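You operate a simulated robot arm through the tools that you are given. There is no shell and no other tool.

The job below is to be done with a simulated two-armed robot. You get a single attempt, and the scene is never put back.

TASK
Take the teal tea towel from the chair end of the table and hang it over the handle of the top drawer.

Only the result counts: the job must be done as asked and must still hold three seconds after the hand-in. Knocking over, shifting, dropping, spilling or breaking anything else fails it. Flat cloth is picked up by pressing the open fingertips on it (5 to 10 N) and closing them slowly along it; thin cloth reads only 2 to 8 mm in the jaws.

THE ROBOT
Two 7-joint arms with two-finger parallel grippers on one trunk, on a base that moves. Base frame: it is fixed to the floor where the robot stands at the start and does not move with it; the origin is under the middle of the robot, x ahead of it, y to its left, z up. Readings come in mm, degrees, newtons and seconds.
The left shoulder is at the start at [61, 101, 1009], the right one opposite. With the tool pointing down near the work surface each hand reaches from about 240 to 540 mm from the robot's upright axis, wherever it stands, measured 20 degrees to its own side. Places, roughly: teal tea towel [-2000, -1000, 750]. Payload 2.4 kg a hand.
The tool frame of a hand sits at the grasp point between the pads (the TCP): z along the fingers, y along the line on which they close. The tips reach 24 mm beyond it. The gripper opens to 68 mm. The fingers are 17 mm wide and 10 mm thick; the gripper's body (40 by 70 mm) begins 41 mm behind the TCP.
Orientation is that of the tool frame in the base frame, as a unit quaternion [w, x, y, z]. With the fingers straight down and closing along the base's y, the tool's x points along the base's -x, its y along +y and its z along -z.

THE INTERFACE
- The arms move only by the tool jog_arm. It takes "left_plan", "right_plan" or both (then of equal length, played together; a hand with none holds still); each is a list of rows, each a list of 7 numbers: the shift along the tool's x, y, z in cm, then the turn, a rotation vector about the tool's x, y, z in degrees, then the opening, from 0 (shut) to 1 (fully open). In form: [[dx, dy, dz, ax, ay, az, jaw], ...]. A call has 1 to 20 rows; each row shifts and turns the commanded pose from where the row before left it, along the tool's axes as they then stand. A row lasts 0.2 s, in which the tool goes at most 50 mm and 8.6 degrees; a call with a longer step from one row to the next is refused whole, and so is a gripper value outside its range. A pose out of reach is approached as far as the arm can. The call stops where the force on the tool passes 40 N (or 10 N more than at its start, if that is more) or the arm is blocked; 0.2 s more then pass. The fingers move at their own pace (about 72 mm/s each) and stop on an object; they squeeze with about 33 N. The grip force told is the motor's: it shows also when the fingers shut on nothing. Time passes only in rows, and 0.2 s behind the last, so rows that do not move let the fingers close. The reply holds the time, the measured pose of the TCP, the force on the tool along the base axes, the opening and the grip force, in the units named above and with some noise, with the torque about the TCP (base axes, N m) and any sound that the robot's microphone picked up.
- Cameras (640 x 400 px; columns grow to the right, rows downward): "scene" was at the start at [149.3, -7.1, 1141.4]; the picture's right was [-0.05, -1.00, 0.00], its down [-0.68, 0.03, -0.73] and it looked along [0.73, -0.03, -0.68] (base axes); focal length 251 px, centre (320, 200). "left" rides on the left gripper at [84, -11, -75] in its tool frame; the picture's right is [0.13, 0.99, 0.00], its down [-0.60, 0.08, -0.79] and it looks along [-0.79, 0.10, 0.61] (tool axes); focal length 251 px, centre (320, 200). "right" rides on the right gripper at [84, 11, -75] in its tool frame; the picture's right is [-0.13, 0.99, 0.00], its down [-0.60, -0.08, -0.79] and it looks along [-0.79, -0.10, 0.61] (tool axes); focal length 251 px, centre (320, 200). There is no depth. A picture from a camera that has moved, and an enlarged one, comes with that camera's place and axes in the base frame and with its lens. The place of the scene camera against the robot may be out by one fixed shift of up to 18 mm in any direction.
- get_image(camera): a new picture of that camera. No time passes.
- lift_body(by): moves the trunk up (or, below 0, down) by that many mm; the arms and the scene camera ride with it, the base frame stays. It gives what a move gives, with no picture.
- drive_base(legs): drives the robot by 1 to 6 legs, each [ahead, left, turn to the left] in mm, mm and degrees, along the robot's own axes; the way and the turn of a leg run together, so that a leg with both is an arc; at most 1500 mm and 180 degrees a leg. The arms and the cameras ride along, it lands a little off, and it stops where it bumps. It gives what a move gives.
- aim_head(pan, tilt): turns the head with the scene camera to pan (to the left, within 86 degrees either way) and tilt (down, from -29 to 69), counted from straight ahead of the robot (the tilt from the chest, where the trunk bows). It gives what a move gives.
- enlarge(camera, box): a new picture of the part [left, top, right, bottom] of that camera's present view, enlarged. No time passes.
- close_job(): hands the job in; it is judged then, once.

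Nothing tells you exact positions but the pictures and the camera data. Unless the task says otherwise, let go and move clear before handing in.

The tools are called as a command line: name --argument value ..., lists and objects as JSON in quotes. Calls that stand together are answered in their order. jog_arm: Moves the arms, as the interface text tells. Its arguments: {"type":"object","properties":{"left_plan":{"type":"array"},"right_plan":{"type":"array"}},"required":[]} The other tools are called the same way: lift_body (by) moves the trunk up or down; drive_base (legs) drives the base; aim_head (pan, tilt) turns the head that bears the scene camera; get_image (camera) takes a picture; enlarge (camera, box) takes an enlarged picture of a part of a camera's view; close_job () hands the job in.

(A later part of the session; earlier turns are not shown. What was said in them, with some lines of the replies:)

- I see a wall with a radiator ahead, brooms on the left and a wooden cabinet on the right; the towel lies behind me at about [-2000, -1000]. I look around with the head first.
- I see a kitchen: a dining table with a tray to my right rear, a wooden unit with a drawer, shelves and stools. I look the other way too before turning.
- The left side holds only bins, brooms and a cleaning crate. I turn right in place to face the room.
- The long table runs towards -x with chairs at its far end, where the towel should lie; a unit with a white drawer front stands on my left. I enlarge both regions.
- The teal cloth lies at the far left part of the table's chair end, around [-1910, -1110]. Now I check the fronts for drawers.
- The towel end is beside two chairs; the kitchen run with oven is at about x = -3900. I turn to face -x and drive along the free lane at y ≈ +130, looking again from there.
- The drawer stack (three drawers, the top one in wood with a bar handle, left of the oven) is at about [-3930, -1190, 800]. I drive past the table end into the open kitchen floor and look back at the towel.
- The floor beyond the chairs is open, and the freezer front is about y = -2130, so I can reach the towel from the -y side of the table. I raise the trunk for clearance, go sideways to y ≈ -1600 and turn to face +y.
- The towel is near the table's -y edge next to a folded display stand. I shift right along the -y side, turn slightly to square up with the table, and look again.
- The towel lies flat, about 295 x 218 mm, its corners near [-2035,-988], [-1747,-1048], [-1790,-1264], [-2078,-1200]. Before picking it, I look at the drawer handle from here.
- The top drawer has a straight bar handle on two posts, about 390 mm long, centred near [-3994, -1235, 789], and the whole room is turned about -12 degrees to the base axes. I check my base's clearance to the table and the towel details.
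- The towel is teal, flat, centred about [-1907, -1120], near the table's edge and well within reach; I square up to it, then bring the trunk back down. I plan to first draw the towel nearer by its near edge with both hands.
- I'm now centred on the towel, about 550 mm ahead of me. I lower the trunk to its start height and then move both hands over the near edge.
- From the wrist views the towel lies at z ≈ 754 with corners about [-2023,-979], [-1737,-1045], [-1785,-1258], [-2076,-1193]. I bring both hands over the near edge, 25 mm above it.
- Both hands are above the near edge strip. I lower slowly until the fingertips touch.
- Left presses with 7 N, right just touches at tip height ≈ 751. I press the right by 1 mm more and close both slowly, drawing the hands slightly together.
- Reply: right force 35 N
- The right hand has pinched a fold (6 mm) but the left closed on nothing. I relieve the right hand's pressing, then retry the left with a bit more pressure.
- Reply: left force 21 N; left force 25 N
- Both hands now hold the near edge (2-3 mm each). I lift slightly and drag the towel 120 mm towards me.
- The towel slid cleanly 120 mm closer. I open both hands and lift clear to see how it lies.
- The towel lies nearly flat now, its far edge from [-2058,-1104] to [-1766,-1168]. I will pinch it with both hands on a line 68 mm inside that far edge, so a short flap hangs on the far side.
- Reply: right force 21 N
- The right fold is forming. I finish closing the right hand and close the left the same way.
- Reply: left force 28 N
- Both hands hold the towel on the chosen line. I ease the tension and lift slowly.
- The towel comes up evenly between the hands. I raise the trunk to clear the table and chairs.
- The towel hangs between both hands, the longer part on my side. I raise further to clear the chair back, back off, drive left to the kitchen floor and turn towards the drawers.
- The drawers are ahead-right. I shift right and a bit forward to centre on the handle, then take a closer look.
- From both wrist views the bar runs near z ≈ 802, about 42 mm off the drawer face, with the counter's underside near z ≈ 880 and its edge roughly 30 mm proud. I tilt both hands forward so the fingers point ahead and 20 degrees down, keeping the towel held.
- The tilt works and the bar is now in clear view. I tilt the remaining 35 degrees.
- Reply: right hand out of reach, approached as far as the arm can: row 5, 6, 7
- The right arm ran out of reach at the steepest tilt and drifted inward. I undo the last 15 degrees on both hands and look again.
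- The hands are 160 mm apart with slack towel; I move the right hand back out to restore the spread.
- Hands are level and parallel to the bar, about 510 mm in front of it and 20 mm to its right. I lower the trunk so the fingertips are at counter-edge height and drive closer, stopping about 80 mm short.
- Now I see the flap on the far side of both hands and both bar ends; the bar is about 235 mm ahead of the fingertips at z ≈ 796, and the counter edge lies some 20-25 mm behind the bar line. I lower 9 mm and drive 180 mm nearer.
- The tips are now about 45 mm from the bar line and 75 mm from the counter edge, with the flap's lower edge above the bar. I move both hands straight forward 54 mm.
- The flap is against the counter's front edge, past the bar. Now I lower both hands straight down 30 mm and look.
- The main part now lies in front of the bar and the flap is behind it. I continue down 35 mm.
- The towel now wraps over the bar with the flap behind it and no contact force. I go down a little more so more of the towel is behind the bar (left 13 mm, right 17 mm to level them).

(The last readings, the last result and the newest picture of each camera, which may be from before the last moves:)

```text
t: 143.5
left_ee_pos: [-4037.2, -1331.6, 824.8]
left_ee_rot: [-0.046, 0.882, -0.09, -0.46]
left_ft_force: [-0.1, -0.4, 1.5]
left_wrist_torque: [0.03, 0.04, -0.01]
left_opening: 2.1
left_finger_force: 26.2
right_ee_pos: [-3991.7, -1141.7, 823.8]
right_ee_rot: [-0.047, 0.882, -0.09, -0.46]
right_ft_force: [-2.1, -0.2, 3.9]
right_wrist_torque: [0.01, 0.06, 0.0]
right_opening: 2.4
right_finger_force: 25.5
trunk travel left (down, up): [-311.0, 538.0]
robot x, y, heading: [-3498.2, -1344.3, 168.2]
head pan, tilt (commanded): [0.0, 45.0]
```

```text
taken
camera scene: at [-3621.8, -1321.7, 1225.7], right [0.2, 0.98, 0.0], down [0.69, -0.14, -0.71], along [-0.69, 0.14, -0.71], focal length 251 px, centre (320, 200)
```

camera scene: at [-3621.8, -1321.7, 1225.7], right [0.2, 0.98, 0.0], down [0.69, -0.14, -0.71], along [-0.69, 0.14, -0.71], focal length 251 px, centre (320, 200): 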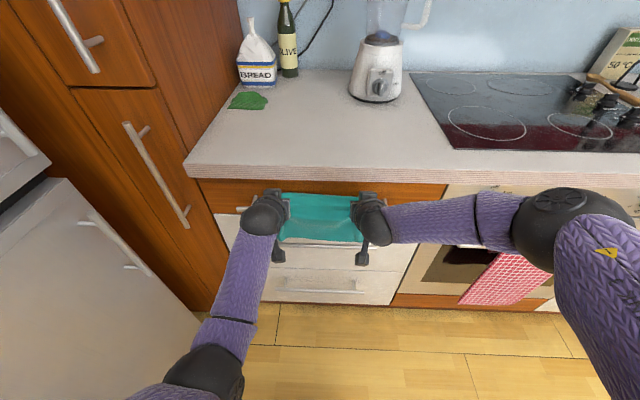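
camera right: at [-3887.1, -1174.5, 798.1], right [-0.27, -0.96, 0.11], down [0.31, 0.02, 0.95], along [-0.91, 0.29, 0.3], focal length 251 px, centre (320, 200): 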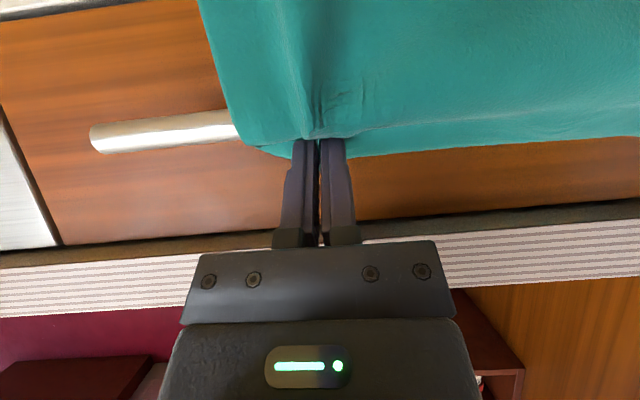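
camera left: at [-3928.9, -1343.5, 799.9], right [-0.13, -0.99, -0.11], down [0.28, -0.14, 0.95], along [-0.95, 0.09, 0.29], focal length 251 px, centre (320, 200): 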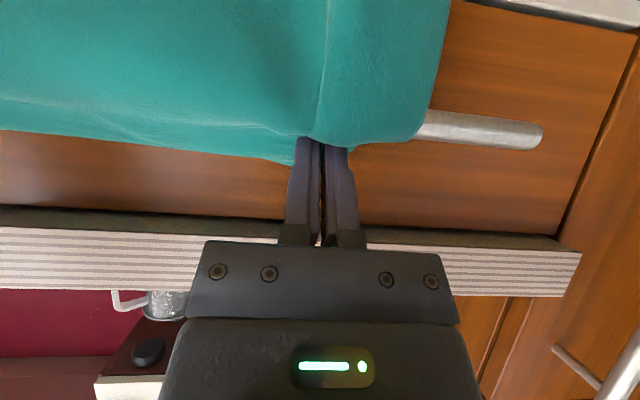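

Light contact through the cloth on the bar; both hands are level. I push forward 8 mm towards the drawer face to draw a bit more cloth behind the bar, watching the forces.

jog_arm --left_plan '[[-0.23, 0, 0.328, 0, 0, 0, 0], [-0.23, 0, 0.328, 0, 0, 0, 0], [0, 0, 0, 0, 0, 0, 0]]' --right_plan '[[-0.23, 0, 0.328, 0, 0, 0, 0], [-0.23, 0, 0.328, 0, 0, 0, 0], [0, 0, 0, 0, 0, 0, 0]]'

```text
t: 144.3
left_ee_pos: [-4045.6, -1330.2, 824.8]
left_ee_rot: [-0.048, 0.883, -0.091, -0.459]
left_ft_force: [0.1, -0.5, 0.1]
left_wrist_torque: [0.04, 0.0, -0.02]
left_opening: 1.8
left_finger_force: 26.2
right_ee_pos: [-4000.3, -1140.7, 823.9]
right_ee_rot: [-0.046, 0.882, -0.09, -0.46]
right_ft_force: [0.0, -0.1, -0.8]
right_wrist_torque: [-0.04, 0.01, -0.01]
right_opening: 2.1
right_finger_force: 26.6
trunk travel left (down, up): [-311.0, 538.0]
robot x, y, heading: [-3496.3, -1342.8, 168.4]
head pan, tilt (commanded): [0.0, 45.0]
```

No contact now. I steepen the fingers by 15 degrees and go down 12 mm more behind the bar so both sides of the towel balance.

jog_arm --left_plan '[[0, 0, 0, 0, 5, 0, 0], [0, 0, 0, 0, 5, 0, 0], [0, 0, 0, 0, 5, 0, 0], [0.193, 0, 0.23, 0, 0, 0, 0], [0.193, 0, 0.23, 0, 0, 0, 0], [0.193, 0, 0.23, 0, 0, 0, 0], [0, 0, 0, 0, 0, 0, 0]]' --right_plan '[[0, 0, 0, 0, 5, 0, 0], [0, 0, 0, 0, 5, 0, 0], [0, 0, 0, 0, 5, 0, 0], [0.193, 0, 0.23, 0, 0, 0, 0], [0.193, 0, 0.23, 0, 0, 0, 0], [0.193, 0, 0.23, 0, 0, 0, 0], [0, 0, 0, 0, 0, 0, 0]]'

get_image --camera "right"

get_image --camera "left"

enlarge --camera "scene" --box '[210, 130, 430, 270]'

```text
t: 145.9
left_ee_pos: [-4046.6, -1330.1, 816.7]
left_ee_rot: [-0.035, 0.935, -0.095, -0.339]
left_ft_force: [-0.7, 0.9, -0.2]
left_wrist_torque: [-0.01, 0.02, -0.01]
left_opening: 1.8
left_finger_force: 26.0
right_ee_pos: [-3999.7, -1140.8, 813.5]
right_ee_rot: [-0.035, 0.935, -0.096, -0.341]
right_ft_force: [-2.0, -0.2, 0.6]
right_wrist_torque: [0.02, 0.03, 0.0]
right_opening: 2.0
right_finger_force: 25.9
trunk travel left (down, up): [-311.0, 538.0]
robot x, y, heading: [-3495.7, -1346.8, 168.1]
head pan, tilt (commanded): [0.0, 45.0]
```

```text
taken
camera right: at [-3892.4, -1173.6, 817.9], right [-0.3, -0.95, 0.08], down [0.06, 0.07, 1.0], along [-0.95, 0.3, 0.04], focal length 251 px, centre (320, 200)
```

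right: 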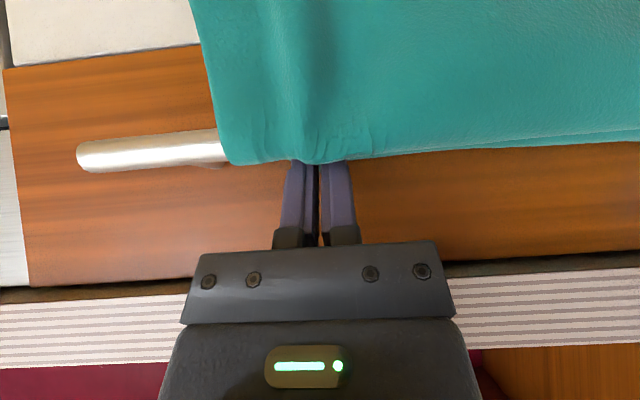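

```text
taken
camera left: at [-3933.9, -1342.4, 820.4], right [-0.1, -0.99, -0.08], down [0.03, -0.09, 1.0], along [-0.99, 0.1, 0.04], focal length 251 px, centre (320, 200)
```

left: 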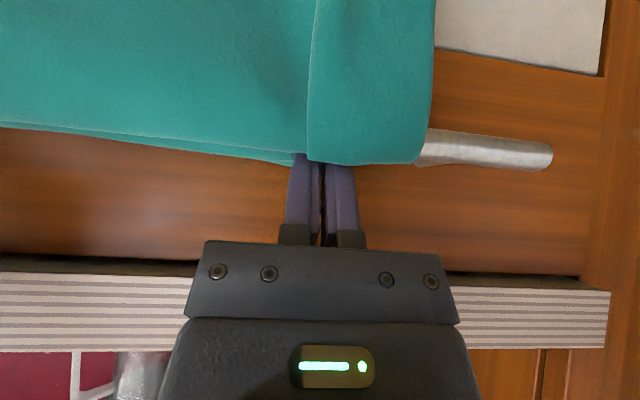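

```text
2.86 times, centred on (320, 200) of scene
camera zoom: at [-3622.3, -1321.6, 1225.6], right [0.2, 0.98, 0.0], down [0.69, -0.14, -0.71], along [-0.69, 0.14, -0.71], focal length 717 px, centre (320, 200)
```

zoom: 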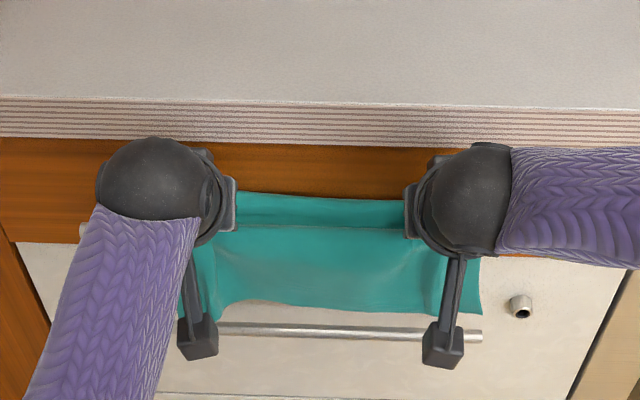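

The scene view shows the bar's ridge under the cloth, with the towel going down behind it and the longer part in front. I open both hands gently.

jog_arm --left_plan '[[0, 0, 0, 0, 0, 0, 0.05], [0, 0, 0, 0, 0, 0, 0.1], [0, 0, 0, 0, 0, 0, 0.15], [0, 0, 0, 0, 0, 0, 0.2], [0, 0, 0, 0, 0, 0, 0.25], [0, 0, 0, 0, 0, 0, 0.25]]' --right_plan '[[0, 0, 0, 0, 0, 0, 0.05], [0, 0, 0, 0, 0, 0, 0.1], [0, 0, 0, 0, 0, 0, 0.15], [0, 0, 0, 0, 0, 0, 0.2], [0, 0, 0, 0, 0, 0, 0.25], [0, 0, 0, 0, 0, 0, 0.25]]'

get_image --camera "right"

get_image --camera "left"

enlarge --camera "scene" --box '[210, 130, 430, 270]'

```text
t: 147.3
left_ee_pos: [-4045.2, -1330.6, 815.4]
left_ee_rot: [-0.034, 0.935, -0.095, -0.339]
left_ft_force: [-0.3, 0.1, -0.6]
left_wrist_torque: [-0.03, 0.01, 0.0]
left_opening: 17.0
left_finger_force: 0.0
right_ee_pos: [-4001.1, -1141.0, 814.7]
right_ee_rot: [-0.035, 0.935, -0.096, -0.34]
right_ft_force: [-1.0, 0.1, 0.7]
right_wrist_torque: [0.0, 0.01, -0.02]
right_opening: 16.7
right_finger_force: 0.1
trunk travel left (down, up): [-311.0, 538.0]
robot x, y, heading: [-3497.4, -1349.0, 168.6]
head pan, tilt (commanded): [0.0, 45.0]
```

```text
taken
camera right: at [-3892.2, -1173.6, 818.0], right [-0.3, -0.95, 0.08], down [0.06, 0.07, 1.0], along [-0.95, 0.3, 0.04], focal length 251 px, centre (320, 200)
```

right: 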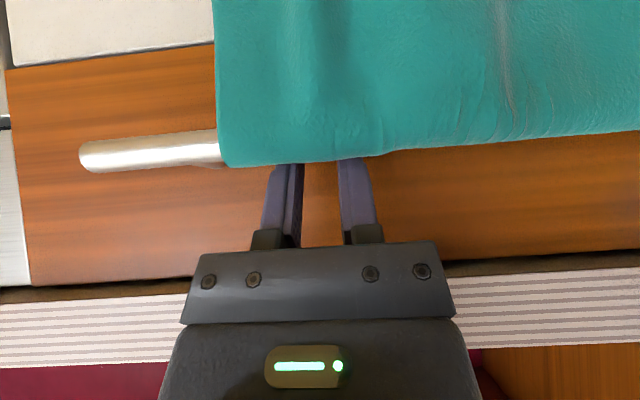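

```text
taken
camera left: at [-3933.8, -1342.3, 820.5], right [-0.1, -0.99, -0.08], down [0.03, -0.09, 1.0], along [-0.99, 0.1, 0.04], focal length 251 px, centre (320, 200)
```

left: 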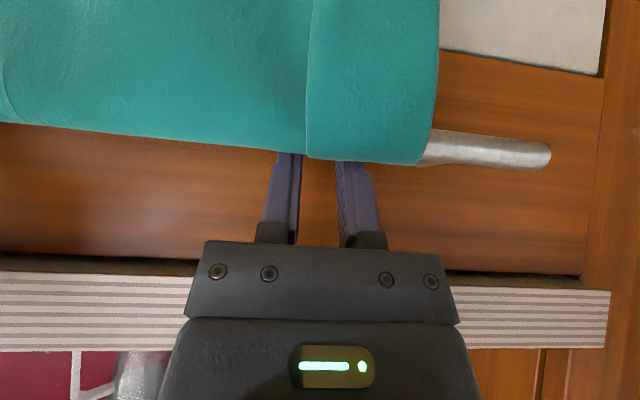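

```text
2.86 times, centred on (320, 200) of scene
camera zoom: at [-3622.1, -1321.6, 1225.6], right [0.2, 0.98, 0.0], down [0.69, -0.14, -0.71], along [-0.69, 0.14, -0.71], focal length 717 px, centre (320, 200)
```

zoom: 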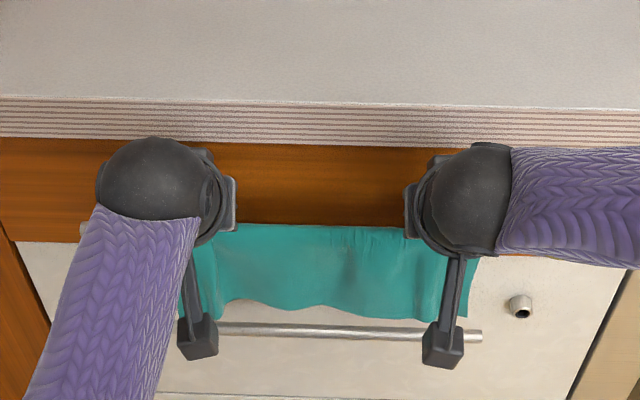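

The towel hangs freely over the bar. I withdraw both hands slowly along the fingers.

jog_arm --left_plan '[[0, 0, -0.5, 0, 0, 0, 0.25], [0, 0, -0.5, 0, 0, 0, 0.25], [0, 0, -0.5, 0, 0, 0, 0.25], [0, 0, -0.7, 0, 0, 0, 0.25], [0, 0, -0.8, 0, 0, 0, 0.25], [0, 0, -1, 0, 0, 0, 0.25], [0, 0, -1, 0, 0, 0, 0.25], [0, 0, 0, 0, 0, 0, 0.25]]' --right_plan '[[0, 0, -0.5, 0, 0, 0, 0.25], [0, 0, -0.5, 0, 0, 0, 0.25], [0, 0, -0.5, 0, 0, 0, 0.25], [0, 0, -0.7, 0, 0, 0, 0.25], [0, 0, -0.8, 0, 0, 0, 0.25], [0, 0, -1, 0, 0, 0, 0.25], [0, 0, -1, 0, 0, 0, 0.25], [0, 0, 0, 0, 0, 0, 0.25]]'

get_image --camera "right"

get_image --camera "left"

enlarge --camera "scene" --box '[210, 130, 430, 270]'

```text
t: 149.1
left_ee_pos: [-4015.0, -1336.4, 853.8]
left_ee_rot: [-0.035, 0.935, -0.096, -0.339]
left_ft_force: [0.2, 0.1, -0.3]
left_wrist_torque: [0.01, 0.0, 0.01]
left_opening: 16.9
left_finger_force: 0.1
right_ee_pos: [-3968.4, -1147.2, 851.5]
right_ee_rot: [-0.035, 0.935, -0.095, -0.341]
right_ft_force: [-0.2, 0.1, 0.3]
right_wrist_torque: [0.04, -0.01, 0.02]
right_opening: 17.1
right_finger_force: 0.0
trunk travel left (down, up): [-311.0, 538.0]
robot x, y, heading: [-3500.8, -1343.8, 168.4]
head pan, tilt (commanded): [0.0, 45.0]
```

```text
taken
camera right: at [-3860.1, -1180.8, 855.8], right [-0.3, -0.95, 0.08], down [0.06, 0.07, 1.0], along [-0.95, 0.3, 0.04], focal length 251 px, centre (320, 200)
```

right: 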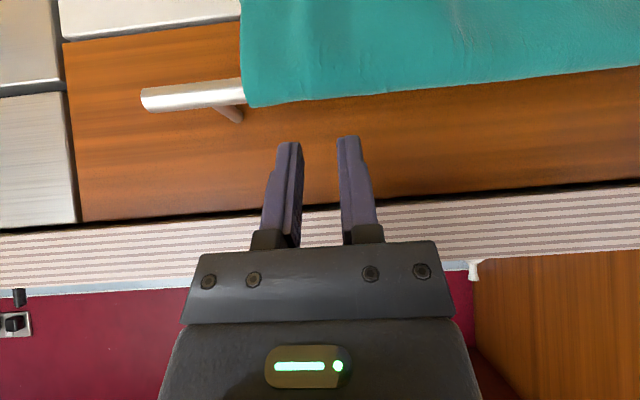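

```text
taken
camera left: at [-3902.8, -1348.8, 858.1], right [-0.1, -0.99, -0.08], down [0.03, -0.09, 1.0], along [-0.99, 0.1, 0.04], focal length 251 px, centre (320, 200)
```

left: 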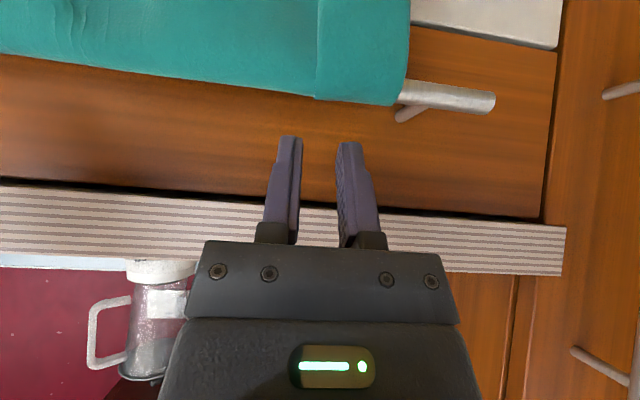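

```text
2.86 times, centred on (320, 200) of scene
camera zoom: at [-3622.0, -1321.6, 1225.6], right [0.2, 0.98, 0.0], down [0.69, -0.14, -0.71], along [-0.69, 0.14, -0.71], focal length 717 px, centre (320, 200)
```

zoom: 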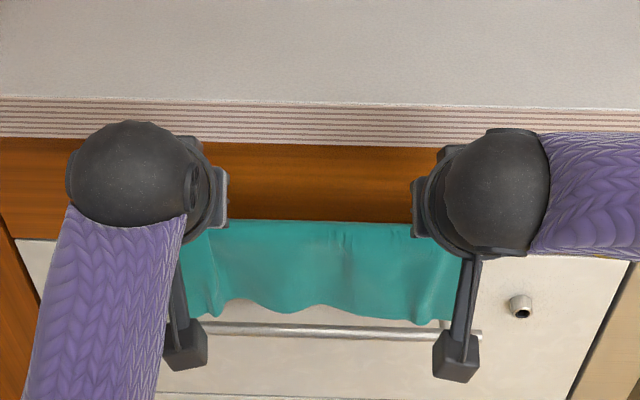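

The towel stays draped on the handle. I back the base away and inspect it.

jog_arm --left_plan '[[0.766, 0, -0.643, 0, 0, 0, 0.25], [0.766, 0, -0.643, 0, 0, 0, 0.25], [0.766, 0, -0.643, 0, 0, 0, 0.25], [0.766, 0, -0.643, 0, 0, 0, 0.25], [0.766, 0, -0.643, 0, 0, 0, 0.25], [0.766, 0, -0.643, 0, 0, 0, 0.25], [0, 0, 0, 0, 0, 0, 0.25]]' --right_plan '[[0.766, 0, -0.643, 0, 0, 0, 0.25], [0.766, 0, -0.643, 0, 0, 0, 0.25], [0.766, 0, -0.643, 0, 0, 0, 0.25], [0.766, 0, -0.643, 0, 0, 0, 0.25], [0.766, 0, -0.643, 0, 0, 0, 0.25], [0.766, 0, -0.643, 0, 0, 0, 0.25], [0, 0, 0, 0, 0, 0, 0.25]]'

drive_base --legs '[[-350, 0, 0]]'

aim_head --pan 0 --tilt 30

get_image --camera "scene"

enlarge --camera "scene" --box '[230, 150, 430, 275]'

get_image --camera "left"

get_image --camera "right"

```text
t: 150.7
left_ee_pos: [-3955.4, -1347.6, 854.3]
left_ee_rot: [-0.036, 0.935, -0.097, -0.34]
left_ft_force: [-0.7, -0.9, 0.4]
left_wrist_torque: [0.02, -0.02, -0.01]
left_opening: 16.9
left_finger_force: 0.0
right_ee_pos: [-3909.3, -1158.5, 851.4]
right_ee_rot: [-0.034, 0.935, -0.095, -0.34]
right_ft_force: [0.7, -0.1, -0.8]
right_wrist_torque: [0.0, 0.0, -0.01]
right_opening: 17.1
right_finger_force: 0.0
trunk travel left (down, up): [-311.0, 538.0]
robot x, y, heading: [-3495.0, -1343.7, 168.3]
head pan, tilt (commanded): [0.0, 45.0]
```

```text
t: 153.0
left_ee_pos: [-3612.5, -1419.8, 854.9]
left_ee_rot: [-0.036, 0.935, -0.098, -0.339]
left_ft_force: [-0.6, 0.7, -0.9]
left_wrist_torque: [0.01, 0.0, 0.01]
left_opening: 17.0
left_finger_force: 0.0
right_ee_pos: [-3565.6, -1229.3, 852.6]
right_ee_rot: [-0.035, 0.934, -0.098, -0.34]
right_ft_force: [0.4, 0.7, 0.2]
right_wrist_torque: [0.0, 0.0, 0.02]
right_opening: 16.7
right_finger_force: 0.0
trunk travel left (down, up): [-311.0, 538.0]
robot x, y, heading: [-3151.8, -1417.3, 167.8]
head pan, tilt (commanded): [0.0, 45.0]
```

```text
t: 153.7
left_ee_pos: [-3611.9, -1417.7, 854.1]
left_ee_rot: [-0.035, 0.935, -0.098, -0.339]
left_ft_force: [-0.2, -0.6, 0.2]
left_wrist_torque: [-0.01, 0.02, 0.01]
left_opening: 17.2
left_finger_force: 0.0
right_ee_pos: [-3566.5, -1229.2, 852.6]
right_ee_rot: [-0.036, 0.934, -0.098, -0.341]
right_ft_force: [-0.2, -0.4, 0.8]
right_wrist_torque: [-0.02, 0.06, -0.04]
right_opening: 16.9
right_finger_force: 0.1
trunk travel left (down, up): [-311.0, 538.0]
robot x, y, heading: [-3155.1, -1416.4, 167.7]
head pan, tilt (commanded): [0.0, 30.0]
```

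```text
taken
camera scene: at [-3286.6, -1391.4, 1248.1], right [0.21, 0.98, 0.0], down [0.49, -0.1, -0.87], along [-0.85, 0.18, -0.5], focal length 251 px, centre (320, 200)
```

scene: 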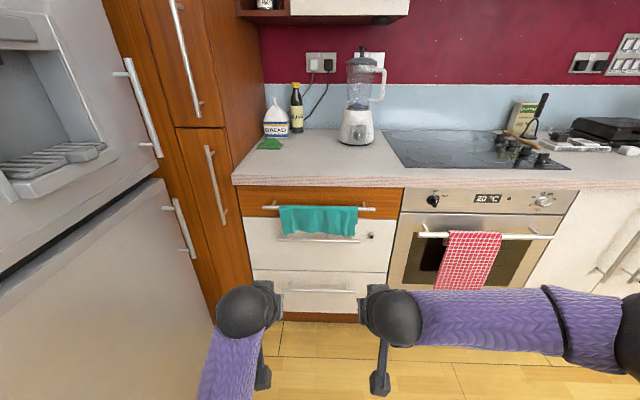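

```text
3.20 times, centred on (330, 212) of scene
camera zoom: at [-3286.6, -1391.4, 1248.1], right [0.21, 0.98, 0.0], down [0.49, -0.1, -0.87], along [-0.85, 0.18, -0.5], focal length 803 px, centre (288, 160)
```

zoom: 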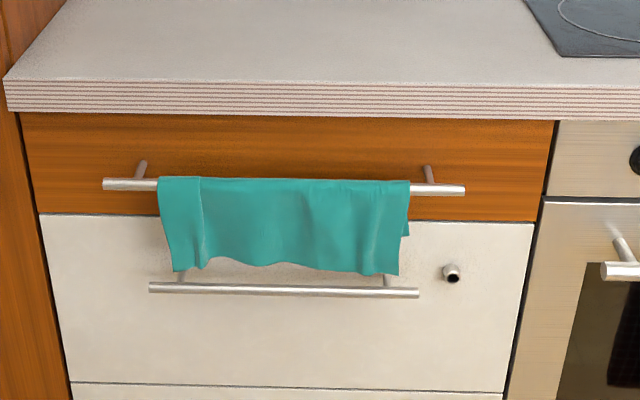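

```text
taken
camera left: at [-3500.2, -1431.3, 858.8], right [-0.11, -0.99, -0.08], down [0.03, -0.09, 1.0], along [-0.99, 0.11, 0.04], focal length 251 px, centre (320, 200)
```

left: 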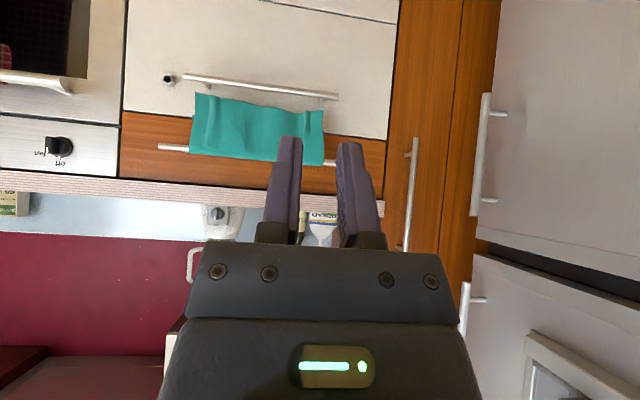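

```text
taken
camera right: at [-3457.6, -1262.5, 855.9], right [-0.3, -0.95, 0.08], down [0.06, 0.07, 1.0], along [-0.95, 0.31, 0.04], focal length 251 px, centre (320, 200)
```

right: 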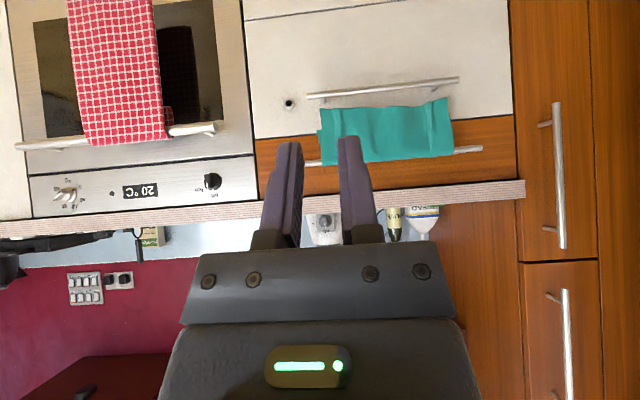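

The towel hangs neatly over the top drawer's handle, both halves down and clear of the hands. I wait a few seconds and compare once more.

jog_arm --left_plan '[[0, 0, 0, 0, 0, 0, 0.25], [0, 0, 0, 0, 0, 0, 0.25], [0, 0, 0, 0, 0, 0, 0.25], [0, 0, 0, 0, 0, 0, 0.25], [0, 0, 0, 0, 0, 0, 0.25], [0, 0, 0, 0, 0, 0, 0.25], [0, 0, 0, 0, 0, 0, 0.25], [0, 0, 0, 0, 0, 0, 0.25], [0, 0, 0, 0, 0, 0, 0.25], [0, 0, 0, 0, 0, 0, 0.25], [0, 0, 0, 0, 0, 0, 0.25], [0, 0, 0, 0, 0, 0, 0.25], [0, 0, 0, 0, 0, 0, 0.25], [0, 0, 0, 0, 0, 0, 0.25], [0, 0, 0, 0, 0, 0, 0.25], [0, 0, 0, 0, 0, 0, 0.25], [0, 0, 0, 0, 0, 0, 0.25], [0, 0, 0, 0, 0, 0, 0.25]]'

enlarge --camera "scene" --box '[230, 150, 430, 275]'

```text
t: 157.5
left_ee_pos: [-3612.1, -1417.5, 854.3]
left_ee_rot: [-0.036, 0.935, -0.099, -0.339]
left_ft_force: [0.2, -0.3, 1.4]
left_wrist_torque: [0.04, -0.02, 0.0]
left_opening: 16.7
left_finger_force: 0.0
right_ee_pos: [-3565.3, -1229.5, 851.2]
right_ee_rot: [-0.037, 0.934, -0.099, -0.341]
right_ft_force: [-0.4, 0.4, 0.3]
right_wrist_torque: [-0.05, 0.02, 0.0]
right_opening: 17.1
right_finger_force: 0.1
trunk travel left (down, up): [-311.0, 538.0]
robot x, y, heading: [-3153.9, -1414.5, 168.0]
head pan, tilt (commanded): [0.0, 30.0]
```

```text
3.20 times, centred on (330, 212) of scene
camera zoom: at [-3286.6, -1391.4, 1248.2], right [0.21, 0.98, 0.0], down [0.49, -0.1, -0.87], along [-0.85, 0.18, -0.5], focal length 803 px, centre (288, 160)
```

zoom: 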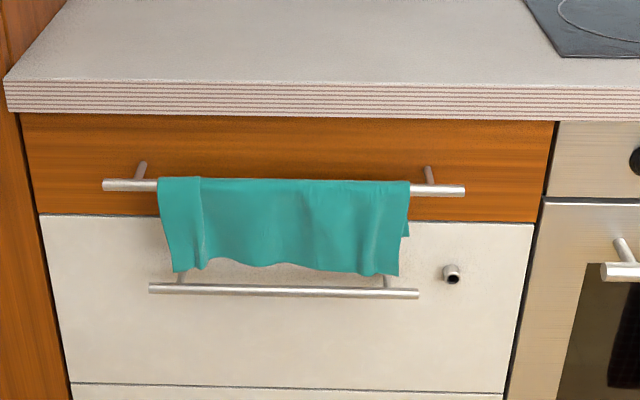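

The towel has not moved in about four seconds; it hangs over the top drawer's handle, the drawer is shut and both hands are clear. I hand the job in.

close_job

```text
The job is handed in.
```

The teal tea towel is hanging over the handle of the top drawer, the wooden-fronted one left of the oven. It hangs down on both sides of the bar.

I let go, backed the robot away and watched for about four seconds. The towel did not move. The drawer stayed shut, and I saw nothing else knocked or shifted, though I did not go back to look over the table.

I took the top of the three-drawer stack by the oven to be "the top drawer". Two other units in the room, one by the door, have a single drawer each.
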